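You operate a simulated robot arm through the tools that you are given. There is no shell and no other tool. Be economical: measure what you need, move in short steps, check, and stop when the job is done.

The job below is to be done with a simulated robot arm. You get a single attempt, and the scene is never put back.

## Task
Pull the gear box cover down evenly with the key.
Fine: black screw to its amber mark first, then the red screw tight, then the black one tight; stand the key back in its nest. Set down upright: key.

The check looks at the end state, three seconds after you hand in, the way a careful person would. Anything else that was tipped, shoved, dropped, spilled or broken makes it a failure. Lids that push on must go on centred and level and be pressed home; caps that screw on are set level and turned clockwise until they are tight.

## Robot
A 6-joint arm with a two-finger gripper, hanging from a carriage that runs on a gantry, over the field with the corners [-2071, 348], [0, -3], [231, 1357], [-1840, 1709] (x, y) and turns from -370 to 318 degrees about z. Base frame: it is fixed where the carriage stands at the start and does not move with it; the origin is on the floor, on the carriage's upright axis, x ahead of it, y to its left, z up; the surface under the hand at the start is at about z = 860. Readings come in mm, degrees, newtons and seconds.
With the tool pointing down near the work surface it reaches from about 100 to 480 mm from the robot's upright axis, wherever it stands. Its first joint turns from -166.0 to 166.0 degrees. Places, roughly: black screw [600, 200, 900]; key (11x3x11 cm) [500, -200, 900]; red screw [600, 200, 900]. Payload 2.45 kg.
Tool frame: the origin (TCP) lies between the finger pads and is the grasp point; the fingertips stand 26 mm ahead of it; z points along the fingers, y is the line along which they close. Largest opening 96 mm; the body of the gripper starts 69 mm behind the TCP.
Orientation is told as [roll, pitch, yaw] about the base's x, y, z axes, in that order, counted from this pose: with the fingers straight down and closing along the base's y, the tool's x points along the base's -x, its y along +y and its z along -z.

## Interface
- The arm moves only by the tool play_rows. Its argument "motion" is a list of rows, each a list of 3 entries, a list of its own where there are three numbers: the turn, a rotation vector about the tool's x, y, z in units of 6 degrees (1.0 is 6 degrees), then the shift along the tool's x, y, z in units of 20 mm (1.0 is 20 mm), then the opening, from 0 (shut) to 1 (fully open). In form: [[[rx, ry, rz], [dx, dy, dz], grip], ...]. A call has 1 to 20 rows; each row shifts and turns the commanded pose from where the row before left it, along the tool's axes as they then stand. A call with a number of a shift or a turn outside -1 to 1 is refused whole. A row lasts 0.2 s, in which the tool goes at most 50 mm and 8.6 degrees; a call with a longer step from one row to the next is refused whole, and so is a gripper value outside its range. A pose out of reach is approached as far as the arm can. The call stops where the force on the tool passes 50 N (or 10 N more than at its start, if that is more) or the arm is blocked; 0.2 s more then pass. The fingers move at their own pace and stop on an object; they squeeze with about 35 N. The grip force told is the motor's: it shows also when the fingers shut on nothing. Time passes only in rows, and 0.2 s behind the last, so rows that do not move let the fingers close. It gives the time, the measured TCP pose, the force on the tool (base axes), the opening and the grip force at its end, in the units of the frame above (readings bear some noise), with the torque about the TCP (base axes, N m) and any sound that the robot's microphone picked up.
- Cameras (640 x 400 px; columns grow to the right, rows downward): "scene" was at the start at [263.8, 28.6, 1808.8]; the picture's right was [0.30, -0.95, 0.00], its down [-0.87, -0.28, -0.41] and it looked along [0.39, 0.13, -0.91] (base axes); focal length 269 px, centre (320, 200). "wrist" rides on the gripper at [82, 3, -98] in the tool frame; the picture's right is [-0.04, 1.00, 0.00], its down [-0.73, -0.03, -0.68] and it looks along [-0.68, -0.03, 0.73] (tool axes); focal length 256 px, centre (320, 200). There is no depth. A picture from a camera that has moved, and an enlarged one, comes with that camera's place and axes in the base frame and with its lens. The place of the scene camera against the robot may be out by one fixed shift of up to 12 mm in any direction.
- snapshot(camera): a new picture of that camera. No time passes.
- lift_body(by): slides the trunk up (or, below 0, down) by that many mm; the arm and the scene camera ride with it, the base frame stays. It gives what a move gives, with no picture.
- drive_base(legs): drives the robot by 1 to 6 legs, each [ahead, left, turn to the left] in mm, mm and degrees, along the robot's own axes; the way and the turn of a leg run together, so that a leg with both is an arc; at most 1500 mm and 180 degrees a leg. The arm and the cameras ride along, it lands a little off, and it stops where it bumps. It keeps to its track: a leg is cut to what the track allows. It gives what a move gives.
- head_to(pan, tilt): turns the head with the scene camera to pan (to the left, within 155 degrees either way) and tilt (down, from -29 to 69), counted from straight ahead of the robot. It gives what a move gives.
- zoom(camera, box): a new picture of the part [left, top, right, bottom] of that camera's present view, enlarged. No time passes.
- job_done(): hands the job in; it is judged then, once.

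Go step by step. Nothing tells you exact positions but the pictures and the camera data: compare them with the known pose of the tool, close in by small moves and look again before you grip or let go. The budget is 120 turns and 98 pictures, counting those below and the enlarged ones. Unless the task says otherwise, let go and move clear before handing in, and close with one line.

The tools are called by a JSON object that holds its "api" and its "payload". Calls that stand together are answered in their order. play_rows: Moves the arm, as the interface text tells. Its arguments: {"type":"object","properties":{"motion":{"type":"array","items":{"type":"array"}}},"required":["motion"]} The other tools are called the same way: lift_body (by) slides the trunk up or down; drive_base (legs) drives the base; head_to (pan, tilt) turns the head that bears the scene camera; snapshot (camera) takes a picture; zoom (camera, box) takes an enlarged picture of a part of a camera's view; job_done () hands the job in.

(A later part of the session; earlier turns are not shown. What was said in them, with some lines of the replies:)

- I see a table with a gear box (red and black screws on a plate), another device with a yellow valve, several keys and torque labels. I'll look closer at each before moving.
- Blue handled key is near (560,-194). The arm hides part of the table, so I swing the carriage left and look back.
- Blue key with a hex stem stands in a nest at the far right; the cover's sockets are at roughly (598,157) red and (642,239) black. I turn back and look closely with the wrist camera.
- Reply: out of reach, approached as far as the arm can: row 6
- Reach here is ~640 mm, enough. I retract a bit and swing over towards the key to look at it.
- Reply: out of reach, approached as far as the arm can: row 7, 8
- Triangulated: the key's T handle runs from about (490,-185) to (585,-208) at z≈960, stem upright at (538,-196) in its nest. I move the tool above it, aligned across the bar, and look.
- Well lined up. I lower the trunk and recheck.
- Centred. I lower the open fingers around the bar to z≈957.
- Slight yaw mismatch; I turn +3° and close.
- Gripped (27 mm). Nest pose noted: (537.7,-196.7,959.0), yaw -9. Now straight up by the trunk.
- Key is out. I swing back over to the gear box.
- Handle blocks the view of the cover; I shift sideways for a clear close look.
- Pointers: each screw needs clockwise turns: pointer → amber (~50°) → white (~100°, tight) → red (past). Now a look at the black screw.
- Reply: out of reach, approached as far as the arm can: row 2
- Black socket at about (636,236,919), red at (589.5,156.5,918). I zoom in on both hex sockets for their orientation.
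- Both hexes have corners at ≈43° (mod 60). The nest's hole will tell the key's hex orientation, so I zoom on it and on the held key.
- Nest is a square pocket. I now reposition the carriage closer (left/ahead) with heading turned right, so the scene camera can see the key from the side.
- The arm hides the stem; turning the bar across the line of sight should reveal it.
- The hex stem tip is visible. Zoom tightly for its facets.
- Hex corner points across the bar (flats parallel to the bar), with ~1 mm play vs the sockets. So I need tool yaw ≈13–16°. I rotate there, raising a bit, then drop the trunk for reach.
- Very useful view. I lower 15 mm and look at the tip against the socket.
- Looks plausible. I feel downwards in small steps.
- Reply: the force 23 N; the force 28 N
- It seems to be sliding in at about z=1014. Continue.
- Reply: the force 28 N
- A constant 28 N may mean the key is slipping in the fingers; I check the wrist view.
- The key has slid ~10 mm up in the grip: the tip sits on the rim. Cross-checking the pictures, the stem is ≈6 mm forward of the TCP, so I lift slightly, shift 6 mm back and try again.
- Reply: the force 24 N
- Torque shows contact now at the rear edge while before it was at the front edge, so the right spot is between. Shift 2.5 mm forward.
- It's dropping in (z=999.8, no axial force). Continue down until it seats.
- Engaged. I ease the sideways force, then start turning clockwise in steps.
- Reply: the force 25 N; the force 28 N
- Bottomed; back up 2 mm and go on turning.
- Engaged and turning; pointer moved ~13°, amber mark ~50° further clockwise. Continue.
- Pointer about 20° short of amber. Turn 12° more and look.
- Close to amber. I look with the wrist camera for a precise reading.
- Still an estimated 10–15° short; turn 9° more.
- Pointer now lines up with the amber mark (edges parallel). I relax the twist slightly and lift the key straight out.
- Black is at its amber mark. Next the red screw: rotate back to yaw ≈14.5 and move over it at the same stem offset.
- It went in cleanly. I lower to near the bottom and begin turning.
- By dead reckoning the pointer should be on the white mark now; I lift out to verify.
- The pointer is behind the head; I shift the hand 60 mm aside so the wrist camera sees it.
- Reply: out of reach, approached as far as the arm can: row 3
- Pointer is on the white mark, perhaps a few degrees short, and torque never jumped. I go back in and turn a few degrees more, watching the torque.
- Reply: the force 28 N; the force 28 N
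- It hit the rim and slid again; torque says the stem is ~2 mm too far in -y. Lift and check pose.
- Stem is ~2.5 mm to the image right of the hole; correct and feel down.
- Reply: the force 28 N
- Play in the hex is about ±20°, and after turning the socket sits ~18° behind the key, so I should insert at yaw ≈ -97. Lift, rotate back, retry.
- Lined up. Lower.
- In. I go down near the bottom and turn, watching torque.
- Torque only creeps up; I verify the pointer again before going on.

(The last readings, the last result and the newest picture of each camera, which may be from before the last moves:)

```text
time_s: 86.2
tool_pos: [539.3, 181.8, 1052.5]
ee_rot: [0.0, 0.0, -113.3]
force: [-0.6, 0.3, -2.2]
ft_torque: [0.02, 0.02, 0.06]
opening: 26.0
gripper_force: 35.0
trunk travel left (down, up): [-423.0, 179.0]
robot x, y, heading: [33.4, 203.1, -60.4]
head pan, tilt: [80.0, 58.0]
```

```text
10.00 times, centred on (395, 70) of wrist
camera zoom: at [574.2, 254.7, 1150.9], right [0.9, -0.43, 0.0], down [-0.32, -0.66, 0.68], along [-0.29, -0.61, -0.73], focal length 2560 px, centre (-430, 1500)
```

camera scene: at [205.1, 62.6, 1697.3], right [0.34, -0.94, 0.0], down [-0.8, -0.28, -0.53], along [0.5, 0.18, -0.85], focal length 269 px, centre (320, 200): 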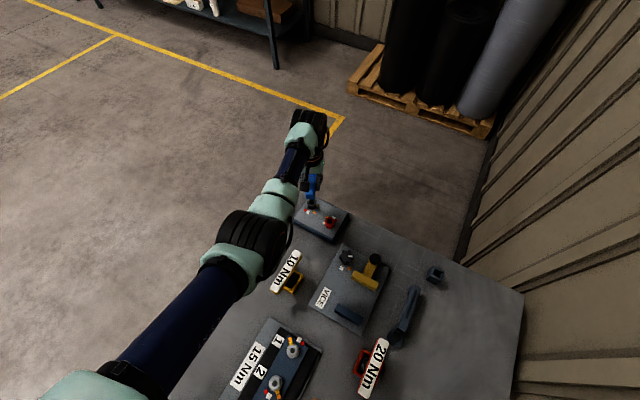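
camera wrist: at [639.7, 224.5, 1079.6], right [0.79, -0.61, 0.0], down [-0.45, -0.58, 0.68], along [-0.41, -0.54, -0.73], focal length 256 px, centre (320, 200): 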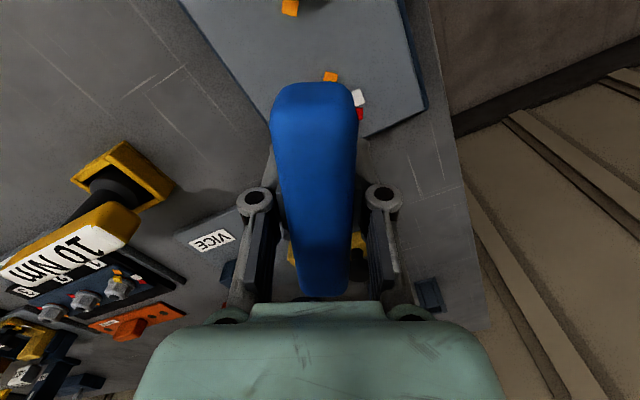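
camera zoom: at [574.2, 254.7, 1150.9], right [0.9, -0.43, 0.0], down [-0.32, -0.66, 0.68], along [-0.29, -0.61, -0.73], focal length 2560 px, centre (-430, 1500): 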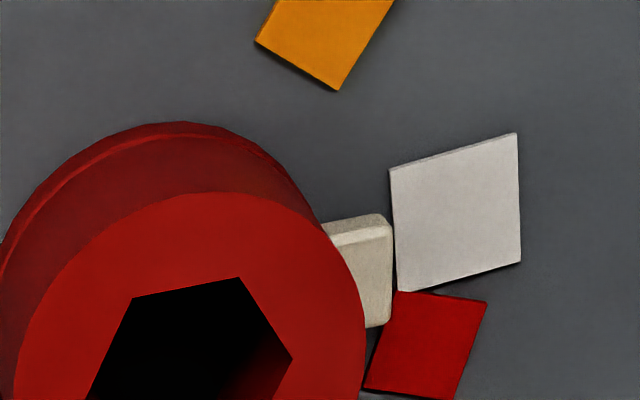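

Red's pointer is now squarely on white: tight. Next back over the black socket (its hex corners now ≈47° mod 60), so I'll insert at yaw ≈ -42.

{"api": "play_rows", "payload": {"motion": [[[0, 0, 0], [0.894, 0.66, 0], 0], [[0, 0, 0], [0.894, 0.66, 0], 0], [[0, 0, 0], [0.894, 0.66, 0], 0], [[0, 0, 0], [0.894, 0.66, 0], 0], [[0, 0, 0], [0.894, 0.66, 0], 0], [[0, 0, -1], [0, 0, 0], 0], [[0, 0, -1], [0, 0, 0], 0], [[0, 0, -1], [0, 0, 0], 0], [[0, 0, -1], [0, 0, 0], 0], [[0, 0, -1], [0, 0, 0], 0], [[0, 0, -1], [0, 0, 0], 0], [[0, 0, -1], [0, 0, 0], 0], [[0, 0, -1], [0, 0, 0], 0], [[0, 0, -1], [0, 0, 0], 0], [[0, 0, -1], [0, 0, 0], 0], [[0, 0, -1], [0, 0, 0], 0], [[0, 0, -0.9], [0, 0, 0], 0]]}}

{"api": "zoom", "payload": {"camera": "scene", "box": [298, 185, 328, 210]}}

```text
time_s: 89.8
tool_pos: [634.5, 239.3, 1051.6]
ee_rot: [0.1, 0.1, -41.8]
force: [-0.2, 0.0, -2.0]
ft_torque: [0.03, -0.02, 0.0]
opening: 26.0
gripper_force: 34.9
trunk travel left (down, up): [-423.0, 179.0]
robot x, y, heading: [37.2, 204.2, -60.4]
head pan, tilt: [80.0, 58.0]
```

```text
16.00 times, centred on (313, 198) of scene
camera zoom: at [205.1, 62.6, 1697.3], right [0.34, -0.94, 0.0], down [-0.8, -0.28, -0.53], along [0.5, 0.18, -0.85], focal length 4301 px, centre (432, 240)
```

zoom: 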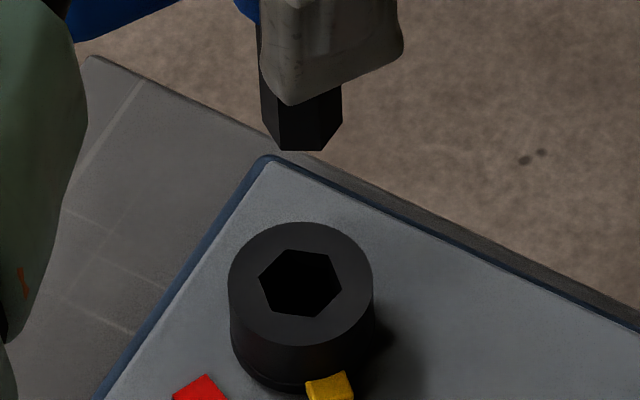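

Great view; stem is laterally centred, needs ~5° clockwise. Lower to just above and recheck.

{"api": "play_rows", "payload": {"motion": [[[0, 0, 0.8], [0, 0, 0.9], 0], [[0, 0, 0], [0, 0, 0.9], 0], [[0, 0, 0], [0, 0, 0.7], 0]]}}

{"api": "zoom", "payload": {"camera": "scene", "box": [298, 192, 328, 217]}}

```text
time_s: 90.6
tool_pos: [635.8, 237.4, 1002.6]
ee_rot: [-0.1, -0.1, -46.8]
force: [0.0, -0.7, -1.7]
ft_torque: [0.05, 0.01, 0.05]
opening: 26.1
gripper_force: 34.9
trunk travel left (down, up): [-423.0, 179.0]
robot x, y, heading: [33.1, 200.9, -60.6]
head pan, tilt: [80.0, 58.0]
```

```text
16.00 times, centred on (313, 204) of scene
camera zoom: at [205.1, 62.6, 1697.3], right [0.34, -0.94, 0.0], down [-0.8, -0.28, -0.53], along [0.5, 0.18, -0.85], focal length 4301 px, centre (432, 128)
```

zoom: 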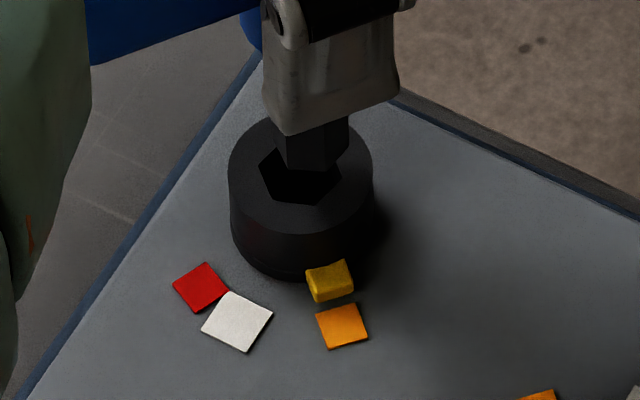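

Shift 2.4 mm to the image left and lower.

{"api": "play_rows", "payload": {"motion": [[[0, 0, 0], [0.115, 0.05, 0], 0], [[0, 0, 0], [0, 0, 0.4], 0], [[0, 0, 0], [0, 0, 0.15], 0], [[0, 0, 0], [0, 0, 0.1], 0]]}}

```text
time_s: 91.6
tool_pos: [634.0, 239.8, 990.3]
ee_rot: [0.1, 0.0, -46.7]
force: [1.1, 0.8, -1.4]
ft_torque: [-0.01, -0.06, 0.03]
opening: 25.8
gripper_force: 35.4
trunk travel left (down, up): [-423.0, 179.0]
robot x, y, heading: [33.9, 201.3, -60.7]
head pan, tilt: [80.0, 58.0]
```

{"api": "play_rows", "payload": {"motion": [[[0, 0, 0], [0, 0, 0.15], 0], [[0, 0, 0], [0, 0, 0.15], 0]]}}

```text
time_s: 92.2
tool_pos: [634.9, 239.1, 982.6]
ee_rot: [0.0, -0.1, -46.8]
force: [0.2, -0.6, -2.3]
ft_torque: [0.0, -0.01, 0.0]
opening: 26.0
gripper_force: 35.4
trunk travel left (down, up): [-423.0, 179.0]
robot x, y, heading: [37.0, 200.1, -60.4]
head pan, tilt: [80.0, 58.0]
```

Inserted cleanly. Turn clockwise in stages.

{"api": "play_rows", "payload": {"motion": [[[0, 0, 0], [0, 0, 0.15], 0], [[0, 0, 0.8], [0, 0, 0], 0], [[0, 0, 0.8], [0, 0, 0], 0], [[0, 0, 0.8], [0, 0, 0], 0], [[0, 0, 0.8], [0, 0, 0], 0], [[0, 0, 0.8], [0, 0, 0], 0], [[0, 0, 0.8], [0, 0, 0], 0], [[0, 0, 0.8], [0, 0, 0], 0], [[0, 0, 0.8], [0, 0, 0], 0]]}}

{"api": "zoom", "payload": {"camera": "scene", "box": [298, 192, 328, 217]}}

```text
time_s: 94.2
tool_pos: [636.5, 241.3, 981.1]
ee_rot: [0.1, 0.1, -85.2]
force: [9.3, 1.4, -6.4]
ft_torque: [0.2, -0.39, 0.09]
opening: 26.2
gripper_force: 34.9
trunk travel left (down, up): [-423.0, 179.0]
robot x, y, heading: [35.4, 201.9, -60.5]
head pan, tilt: [80.0, 58.0]
```

```text
16.00 times, centred on (313, 204) of scene
camera zoom: at [205.8, 62.8, 1697.3], right [0.34, -0.94, 0.0], down [-0.8, -0.28, -0.53], along [0.5, 0.18, -0.85], focal length 4301 px, centre (432, 128)
```

zoom: 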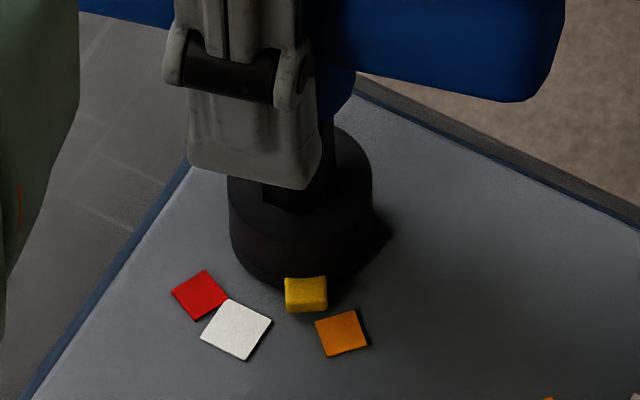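

{"api": "play_rows", "payload": {"motion": [[[0, 0, 0.8], [0, 0.05, 0], 0], [[0, 0, 0.8], [0, 0, 0], 0], [[0, 0, 0.8], [0, 0, 0], 0], [[0, 0, 0.8], [0, 0, 0], 0]]}}

{"api": "zoom", "payload": {"camera": "scene", "box": [298, 192, 328, 217]}}

```text
time_s: 95.2
tool_pos: [637.2, 240.8, 979.6]
ee_rot: [0.1, 0.0, -104.5]
force: [7.1, 1.6, -1.7]
ft_torque: [0.29, -0.31, 0.17]
opening: 25.6
gripper_force: 34.2
trunk travel left (down, up): [-423.0, 179.0]
robot x, y, heading: [35.3, 202.9, -60.5]
head pan, tilt: [80.0, 58.0]
```

```text
16.00 times, centred on (313, 204) of scene
camera zoom: at [205.7, 62.8, 1697.4], right [0.34, -0.94, 0.0], down [-0.8, -0.28, -0.53], along [0.5, 0.18, -0.85], focal length 4301 px, centre (432, 128)
```

zoom: 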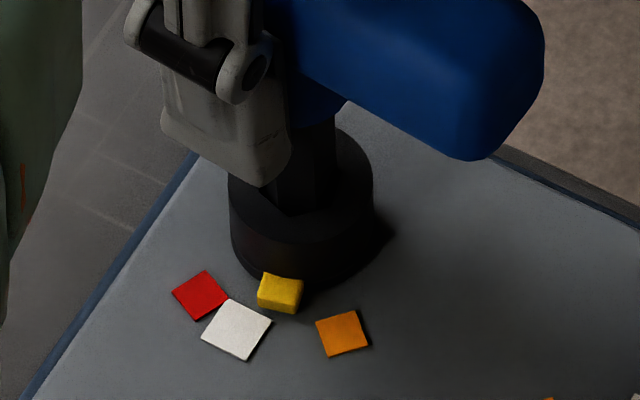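

{"api": "play_rows", "payload": {"motion": [[[0, 0, 0.7], [0, 0.03, 0], 0], [[0, 0, 0.7], [0, 0, 0], 0], [[0, 0, 0.7], [0, 0, 0], 0]]}}

{"api": "zoom", "payload": {"camera": "scene", "box": [298, 192, 328, 217]}}

```text
time_s: 96.0
tool_pos: [637.6, 241.6, 980.5]
ee_rot: [0.1, 0.0, -117.0]
force: [7.6, 1.4, -2.2]
ft_torque: [0.28, -0.31, 0.19]
opening: 26.0
gripper_force: 35.2
trunk travel left (down, up): [-423.0, 179.0]
robot x, y, heading: [31.8, 204.5, -60.2]
head pan, tilt: [80.0, 58.0]
```

```text
16.00 times, centred on (313, 204) of scene
camera zoom: at [205.7, 62.8, 1697.4], right [0.34, -0.94, 0.0], down [-0.8, -0.28, -0.53], along [0.5, 0.18, -0.85], focal length 4301 px, centre (432, 128)
```

zoom: 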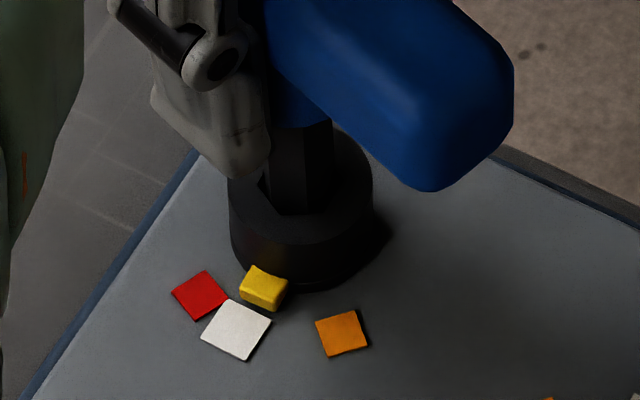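

{"api": "play_rows", "payload": {"motion": [[[0, 0, 0.5], [0, 0, 0], 0], [[0, 0, 0.5], [0, 0, 0], 0]]}}

{"api": "zoom", "payload": {"camera": "scene", "box": [300, 198, 324, 216]}}

```text
time_s: 96.6
tool_pos: [639.7, 240.1, 979.9]
ee_rot: [0.2, 0.1, -123.0]
force: [11.5, 1.7, -7.5]
ft_torque: [0.3, -0.58, 0.19]
opening: 25.8
gripper_force: 35.4
trunk travel left (down, up): [-423.0, 179.0]
robot x, y, heading: [32.3, 204.9, -60.6]
head pan, tilt: [80.0, 58.0]
```

```text
16.00 times, centred on (312, 207) of scene
camera zoom: at [205.9, 62.7, 1697.4], right [0.34, -0.94, 0.0], down [-0.8, -0.28, -0.53], along [0.5, 0.18, -0.85], focal length 4301 px, centre (448, 88)
```

zoom: 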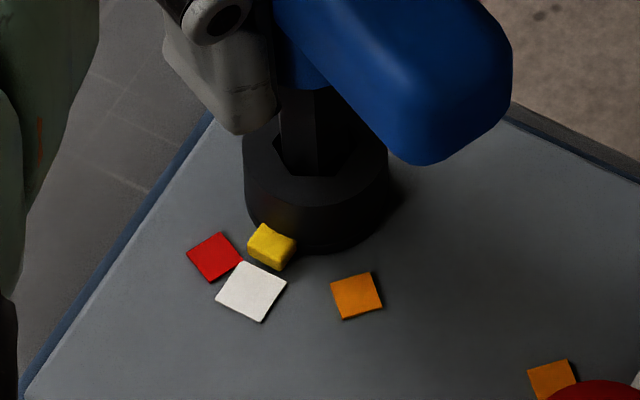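

Black's pointer is now aligned with its white mark. A hair more, then unwind the play and lift out.

{"api": "play_rows", "payload": {"motion": [[[0, 0, 0.3], [0, 0.03, 0], 0], [[0, 0, -1], [0, 0, 0], 0], [[0, 0, -1], [0, 0, 0], 0], [[0, 0, 0], [0, 0, -0.5], 0], [[0, 0, 0], [0, 0, -0.5], 0], [[0, 0, 0], [0, 0, -1], 0], [[0, 0, 0], [0, 0, -1], 0], [[0, 0, 0], [0, 0, -1], 0]]}}

{"api": "zoom", "payload": {"camera": "scene", "box": [300, 190, 344, 222]}}

```text
time_s: 98.4
tool_pos: [637.3, 240.6, 1060.2]
ee_rot: [0.0, 0.0, -112.7]
force: [0.1, 0.5, -1.4]
ft_torque: [0.06, 0.03, -0.02]
opening: 26.1
gripper_force: 35.2
trunk travel left (down, up): [-423.0, 179.0]
robot x, y, heading: [36.3, 203.8, -60.2]
head pan, tilt: [80.0, 58.0]
```

```text
12.50 times, centred on (322, 206) of scene
camera zoom: at [205.1, 62.6, 1697.3], right [0.34, -0.94, 0.0], down [-0.8, -0.28, -0.53], along [0.5, 0.18, -0.85], focal length 3360 px, centre (295, 125)
```

zoom: 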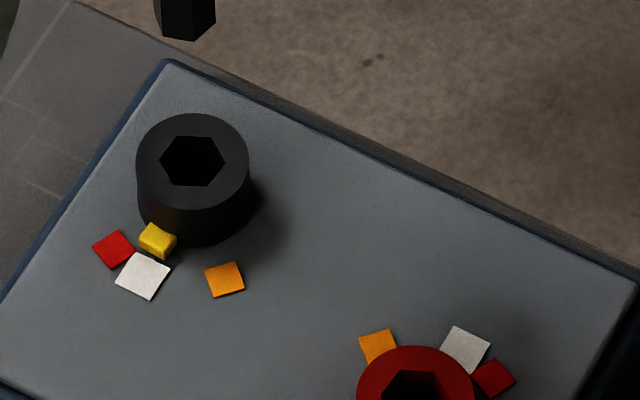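

Both pointers on white. Now return the key: raise, rotate the tool, and bring the carriage back near its first place.

{"api": "lift_body", "payload": {"by": 60}}

{"api": "play_rows", "payload": {"motion": [[[0, 0, -1], [0, 0, 0], 0], [[0, 0, -1], [0, 0, 0], 0], [[0, 0, -1], [0, 0, 0], 0], [[0, 0, -1], [0, 0, 0], 0], [[0, 0, -1], [0, 0, 0], 0], [[0, 0, -1], [0, 0, 0], 0], [[0, 0, -1], [0, 0, 0], 0], [[0, 0, -1], [0, 0, 0], 0], [[0, 0, -1], [0, 0, 0], 0], [[0, 0, -1], [0, 0, 0], 0], [[0, 0, -1], [0, 0, 0], 0], [[0, 0, -1], [0, 0, 0], 0], [[0, 0, -1], [0, 0, 0], 0], [[0, 0, -1], [0, 0, 0], 0], [[0, 0, -1], [0, 0, 0], 0], [[0, 0, -1], [0, 0, 0], 0], [[0, 0, -1], [0, 0, 0], 0], [[0, 0, -1], [0, 0, 0], 0], [[0, 0, -1], [0, 0, 0], 0], [[0, 0, -1], [0, 0, 0], 0]]}}

{"api": "drive_base", "payload": {"legs": [[159.6, -129.8, 0], [0, 0, -24]]}}

```text
time_s: 99.4
tool_pos: [637.1, 239.9, 1119.9]
ee_rot: [0.0, 0.0, -112.7]
force: [0.8, 0.9, -2.2]
ft_torque: [-0.05, -0.01, 0.02]
opening: 25.9
gripper_force: 34.7
trunk travel left (down, up): [-483.0, 119.0]
robot x, y, heading: [32.5, 203.1, -60.3]
head pan, tilt: [80.0, 58.0]
```

```text
time_s: 103.6
tool_pos: [635.6, 241.1, 1118.6]
ee_rot: [0.1, 0.0, 7.5]
force: [-0.3, -0.3, -2.8]
ft_torque: [-0.02, 0.02, -0.01]
opening: 25.8
gripper_force: 35.2
trunk travel left (down, up): [-483.0, 119.0]
robot x, y, heading: [37.6, 202.7, -60.5]
head pan, tilt: [80.0, 58.0]
```

```text
time_s: 106.5
tool_pos: [565.2, -209.3, 1119.9]
ee_rot: [0.0, 0.0, -16.7]
force: [0.2, 0.2, -2.7]
ft_torque: [0.0, 0.03, -0.01]
opening: 25.9
gripper_force: 34.7
trunk travel left (down, up): [-483.0, 119.0]
robot x, y, heading: [0.9, 2.4, -84.4]
head pan, tilt: [80.0, 58.0]
```

{"api": "play_rows", "payload": {"motion": [[[0, 0, -0.64], [0, 0, 0], 0], [[0, 0, -0.64], [0, 0, 0], 0], [[0, 0, 0], [0.73, 0.2, 0], 0], [[0, 0, 0], [0.73, 0.2, 0], 0]]}}

{"api": "snapshot", "payload": {"camera": "scene"}}

```text
time_s: 107.5
tool_pos: [538.2, -196.4, 1121.1]
ee_rot: [-0.2, 0.0, -9.1]
force: [0.3, 0.0, -1.7]
ft_torque: [-0.02, 0.01, -0.02]
opening: 25.7
gripper_force: 35.1
trunk travel left (down, up): [-483.0, 119.0]
robot x, y, heading: [2.8, 2.3, -84.2]
head pan, tilt: [80.0, 58.0]
```

```text
24 pictures are left
camera scene: at [94.8, -192.2, 1757.3], right [-0.08, -1.0, 0.0], down [-0.85, 0.07, -0.53], along [0.53, -0.04, -0.85], focal length 269 px, centre (320, 200)
```

scene: 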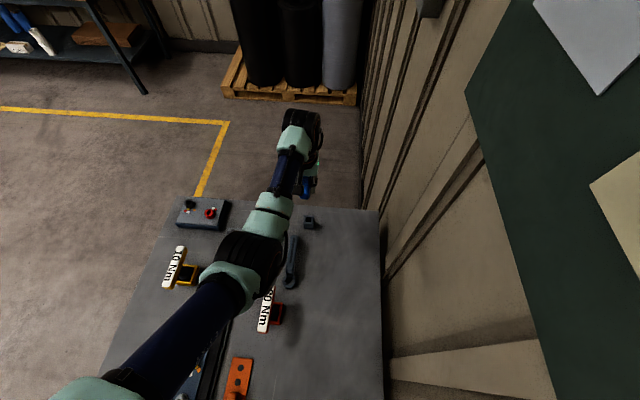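

Lower the trunk 110 mm and compare stem and nest.

{"api": "lift_body", "payload": {"by": -110}}

{"api": "zoom", "payload": {"camera": "scene", "box": [285, 175, 335, 215]}}

```text
time_s: 108.9
tool_pos: [539.2, -196.2, 1010.7]
ee_rot: [-0.1, -0.1, -9.0]
force: [-0.4, -0.8, -1.1]
ft_torque: [-0.01, 0.02, 0.0]
opening: 26.0
gripper_force: 35.2
trunk travel left (down, up): [-373.0, 229.0]
robot x, y, heading: [1.0, -0.9, -84.3]
head pan, tilt: [80.0, 58.0]
```

```text
10.00 times, centred on (310, 195) of scene
camera zoom: at [94.8, -192.2, 1647.3], right [-0.08, -1.0, 0.0], down [-0.85, 0.07, -0.53], along [0.53, -0.04, -0.85], focal length 2688 px, centre (420, 250)
```

zoom: 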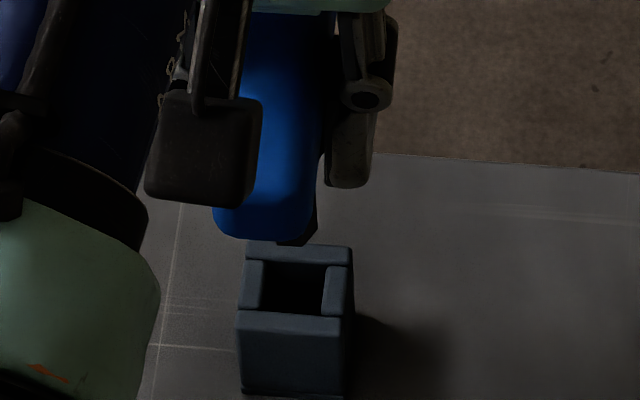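

Aligned well (pocket ~20 mm, stem ~16 mm). Lower gently.

{"api": "play_rows", "payload": {"motion": [[[0, 0, 0], [0, 0, 1], 0], [[0, 0, 0], [0, 0, 0.6], 0], [[0, 0, 0], [0, 0, 0.25], 0], [[0, 0, 0], [0, 0, 0.25], 0]]}}

{"api": "zoom", "payload": {"camera": "scene", "box": [285, 180, 335, 220]}}

```text
time_s: 109.9
tool_pos: [538.9, -197.1, 967.2]
ee_rot: [-0.1, 0.0, -9.0]
force: [-0.4, -0.4, -2.0]
ft_torque: [-0.01, -0.02, -0.01]
opening: 25.8
gripper_force: 34.6
trunk travel left (down, up): [-373.0, 229.0]
robot x, y, heading: [0.8, 3.1, -84.1]
head pan, tilt: [80.0, 58.0]
```

```text
10.00 times, centred on (310, 200) of scene
camera zoom: at [94.8, -192.2, 1647.3], right [-0.08, -1.0, 0.0], down [-0.85, 0.07, -0.53], along [0.53, -0.04, -0.85], focal length 2688 px, centre (420, 200)
```

zoom: 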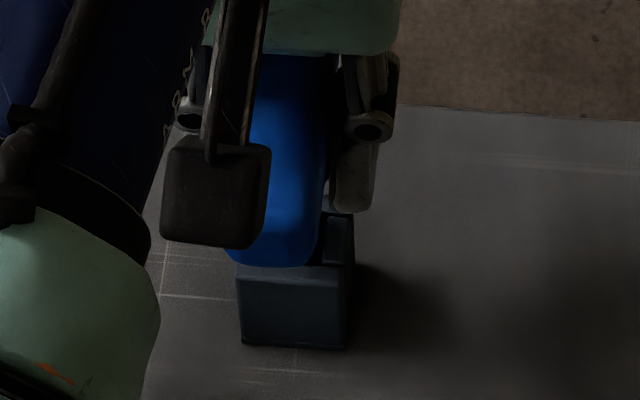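

{"api": "play_rows", "payload": {"motion": [[[0, 0, 0], [0, 0, 0.3], 0], [[0, 0, 0], [0, 0, 0.3], 0], [[0, 0, 0], [0, 0, 0.3], 0], [[0, 0, 0], [0, 0, 0.25], 0]]}}

{"api": "play_rows", "payload": {"motion": [[[0, 0, 0], [0, 0, 0.15], 0]]}}

```text
time_s: 110.9
tool_pos: [538.7, -197.7, 945.5]
ee_rot: [0.0, -0.1, -9.0]
force: [0.2, 0.0, -2.1]
ft_torque: [0.04, -0.01, 0.01]
opening: 25.9
gripper_force: 35.4
trunk travel left (down, up): [-373.0, 229.0]
robot x, y, heading: [-1.9, 0.9, -84.1]
head pan, tilt: [80.0, 58.0]
```

```text
time_s: 111.3
tool_pos: [539.3, -196.9, 942.1]
ee_rot: [-0.1, -0.1, -9.0]
force: [0.0, -0.6, -1.7]
ft_torque: [0.01, 0.02, 0.01]
opening: 26.0
gripper_force: 34.5
trunk travel left (down, up): [-373.0, 229.0]
robot x, y, heading: [-1.0, -1.4, -84.3]
head pan, tilt: [80.0, 58.0]
```

No contact yet; the stem is in the pocket. A few more small steps until it touches bottom.

{"api": "play_rows", "payload": {"motion": [[[0, 0, 0], [0, 0, 0.1], 0], [[0, 0, 0], [0, 0, 0.1], 0]]}}

{"api": "zoom", "payload": {"camera": "scene", "box": [285, 180, 335, 220]}}

```text
time_s: 111.9
tool_pos: [538.2, -196.8, 939.0]
ee_rot: [0.0, 0.0, -9.0]
force: [0.5, 0.3, -0.8]
ft_torque: [0.0, 0.02, 0.0]
opening: 25.9
gripper_force: 34.5
trunk travel left (down, up): [-373.0, 229.0]
robot x, y, heading: [2.8, -0.0, -84.6]
head pan, tilt: [80.0, 58.0]
```

```text
10.00 times, centred on (310, 200) of scene
camera zoom: at [94.8, -192.2, 1647.3], right [-0.08, -1.0, 0.0], down [-0.85, 0.07, -0.53], along [0.53, -0.04, -0.85], focal length 2688 px, centre (420, 200)
```

zoom: 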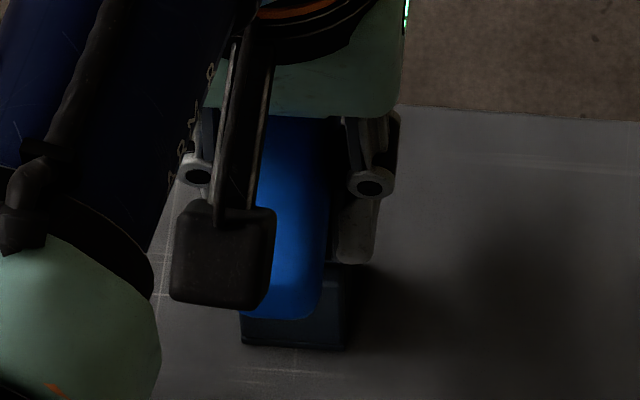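

{"api": "play_rows", "payload": {"motion": [[[0, 0, 0], [0, 0, 0.1], 0]]}}

{"api": "play_rows", "payload": {"motion": [[[0, 0, 0], [0, 0, 0.1], 0]]}}

```text
time_s: 112.3
tool_pos: [538.1, -196.7, 936.4]
ee_rot: [-0.1, -0.1, -9.0]
force: [0.5, -0.3, -2.0]
ft_torque: [-0.02, 0.01, 0.04]
opening: 25.9
gripper_force: 35.2
trunk travel left (down, up): [-373.0, 229.0]
robot x, y, heading: [3.1, 0.4, -84.2]
head pan, tilt: [80.0, 58.0]
```

```text
time_s: 112.7
tool_pos: [539.1, -198.0, 937.5]
ee_rot: [-0.1, -0.1, -8.9]
force: [-7.7, 3.0, 17.4]
ft_torque: [0.15, 0.48, -0.02]
opening: 26.0
gripper_force: 35.0
trunk travel left (down, up): [-373.0, 229.0]
robot x, y, heading: [2.1, -0.3, -84.4]
head pan, tilt: [80.0, 58.0]
```

Bottom reached exactly where expected. Relieve slightly, open, and rise.

{"api": "play_rows", "payload": {"motion": [[[0, 0, 0], [0, 0, -0.05], 0], [[0, 0, 0], [0, 0, 0], 0.4], [[0, 0, 0], [0, 0, 0], 0.7], [[0, 0, 0], [0, 0, 0], 1], [[0, 0, 0], [0, 0, 0], 1], [[0, 0, 0], [0, 0, 0], 1]]}}

{"api": "snapshot", "payload": {"camera": "wrist"}}

```text
time_s: 114.1
tool_pos: [537.0, -197.2, 935.1]
ee_rot: [-0.1, 0.0, -9.1]
force: [-0.5, 0.7, 0.6]
ft_torque: [-0.02, -0.03, 0.0]
opening: 96.2
gripper_force: 0.0
trunk travel left (down, up): [-373.0, 229.0]
robot x, y, heading: [1.4, 4.9, -83.9]
head pan, tilt: [80.0, 58.0]
```

```text
20 pictures are left
camera wrist: at [457.5, -181.8, 1034.2], right [0.2, 0.98, 0.0], down [0.72, -0.14, 0.68], along [0.67, -0.13, -0.73], focal length 256 px, centre (320, 200)
```

wrist: 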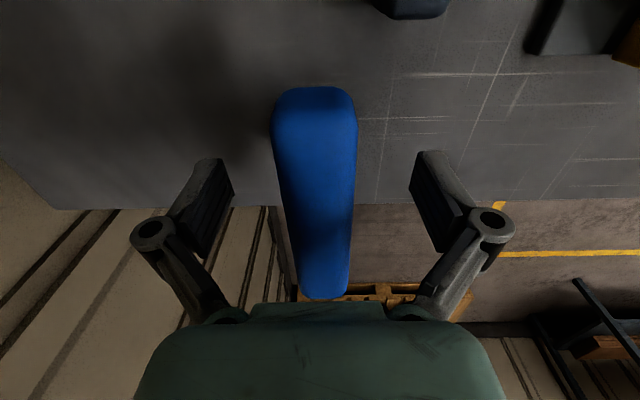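

Released and standing. I raise straight up and check the end state.

{"api": "lift_body", "payload": {"by": 200}}

{"api": "drive_base", "payload": {"legs": [[0, 0, 60]]}}

{"api": "head_to", "payload": {"pan": -10, "tilt": 55}}

{"api": "snapshot", "payload": {"camera": "scene"}}

```text
time_s: 116.2
tool_pos: [537.5, -197.1, 1136.2]
ee_rot: [-0.1, -0.1, -9.1]
force: [-0.1, -0.5, -0.2]
ft_torque: [0.03, -0.03, -0.03]
opening: 95.9
gripper_force: 0.0
trunk travel left (down, up): [-573.0, 29.0]
robot x, y, heading: [-2.0, 5.8, -84.6]
head pan, tilt: [80.0, 58.0]
```

```text
time_s: 119.3
tool_pos: [439.7, 371.0, 1135.9]
ee_rot: [-0.2, 0.0, 51.3]
force: [-0.1, 0.5, -0.1]
ft_torque: [-0.01, 0.02, -0.03]
opening: 95.8
gripper_force: 0.1
trunk travel left (down, up): [-573.0, 29.0]
robot x, y, heading: [-2.7, 0.5, -24.1]
head pan, tilt: [80.0, 58.0]
```

```text
time_s: 121.0
tool_pos: [439.9, 369.2, 1135.4]
ee_rot: [-0.1, 0.0, 51.3]
force: [0.2, -0.6, 0.0]
ft_torque: [0.0, -0.02, -0.03]
opening: 96.1
gripper_force: 0.0
trunk travel left (down, up): [-573.0, 29.0]
robot x, y, heading: [-0.8, 0.1, -24.3]
head pan, tilt: [-10.0, 55.0]
```

```text
19 pictures are left
camera scene: at [248.8, -110.3, 1851.0], right [-0.56, -0.83, 0.0], down [-0.68, 0.46, -0.57], along [0.47, -0.32, -0.82], focal length 269 px, centre (320, 200)
```

scene: 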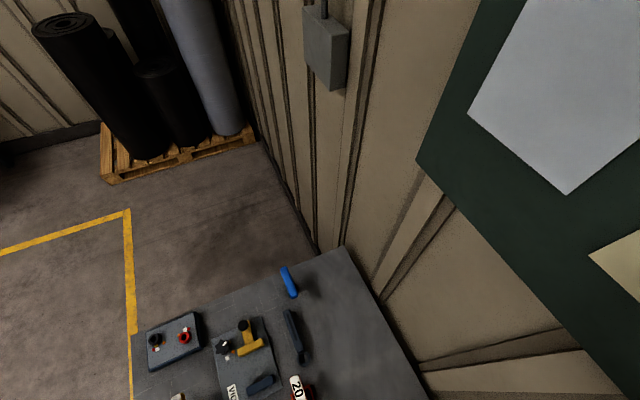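

{"api": "zoom", "payload": {"camera": "scene", "box": [265, 255, 315, 305]}}

{"api": "zoom", "payload": {"camera": "scene", "box": [140, 310, 205, 370]}}

{"api": "zoom", "payload": {"camera": "wrist", "box": [0, 0, 320, 200]}}

```text
8.00 times, centred on (290, 280) of scene
camera zoom: at [248.8, -110.3, 1851.0], right [-0.56, -0.83, 0.0], down [-0.68, 0.46, -0.57], along [0.47, -0.32, -0.82], focal length 2150 px, centre (560, -440)
```

zoom: 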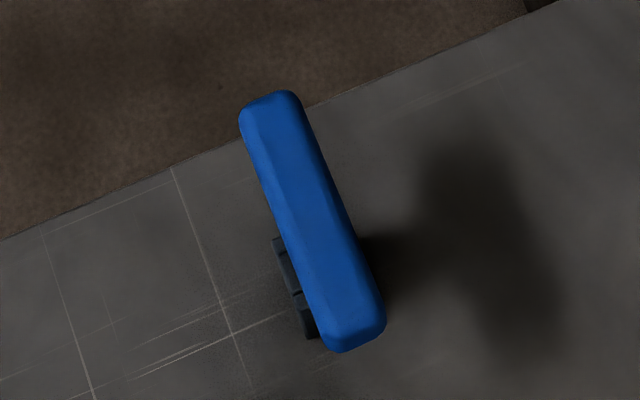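

```text
6.67 times, centred on (172, 340) of scene
camera zoom: at [248.8, -110.3, 1851.0], right [-0.56, -0.83, 0.0], down [-0.68, 0.46, -0.57], along [0.47, -0.32, -0.82], focal length 1792 px, centre (1303, -733)
```

zoom: 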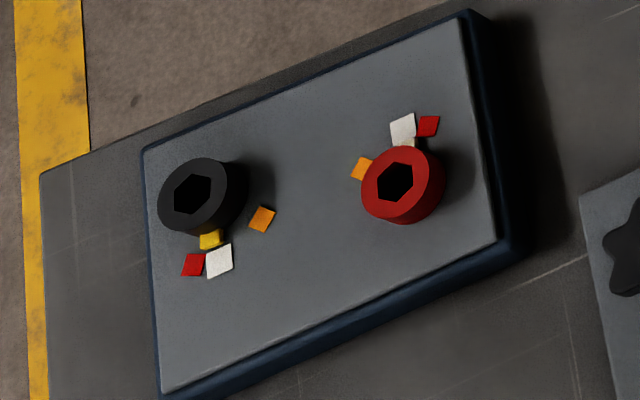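

```text
2.00 times, centred on (160, 100) of wrist
camera zoom: at [385.7, 307.4, 1234.2], right [-0.75, 0.66, 0.0], down [0.48, 0.55, 0.68], along [0.45, 0.51, -0.73], focal length 512 px, centre (640, 400)
```

zoom: 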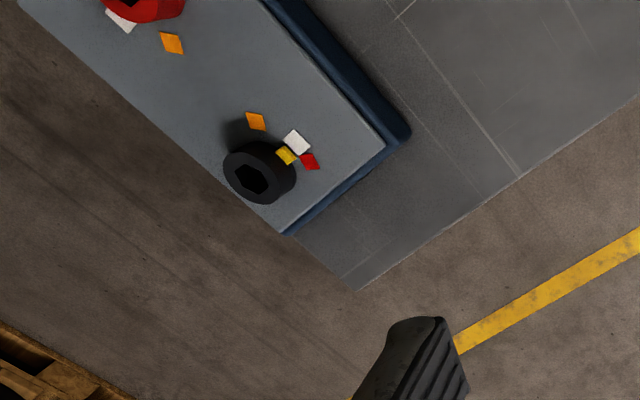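

Both pointers sit on their white marks. The key stands in its nest and the hand is clear, so I hand in.

{"api": "job_done", "payload": {}}

```text
The job is handed in.
```

I turned the black screw to its amber mark, then the red one to its white mark, then the black one to its white mark, and stood the key back upright in its nest. I took white to mean tight, with red as the mark past it. I stopped both screws by the marks because the torque crept up to about 0.19 N m but never jumped.
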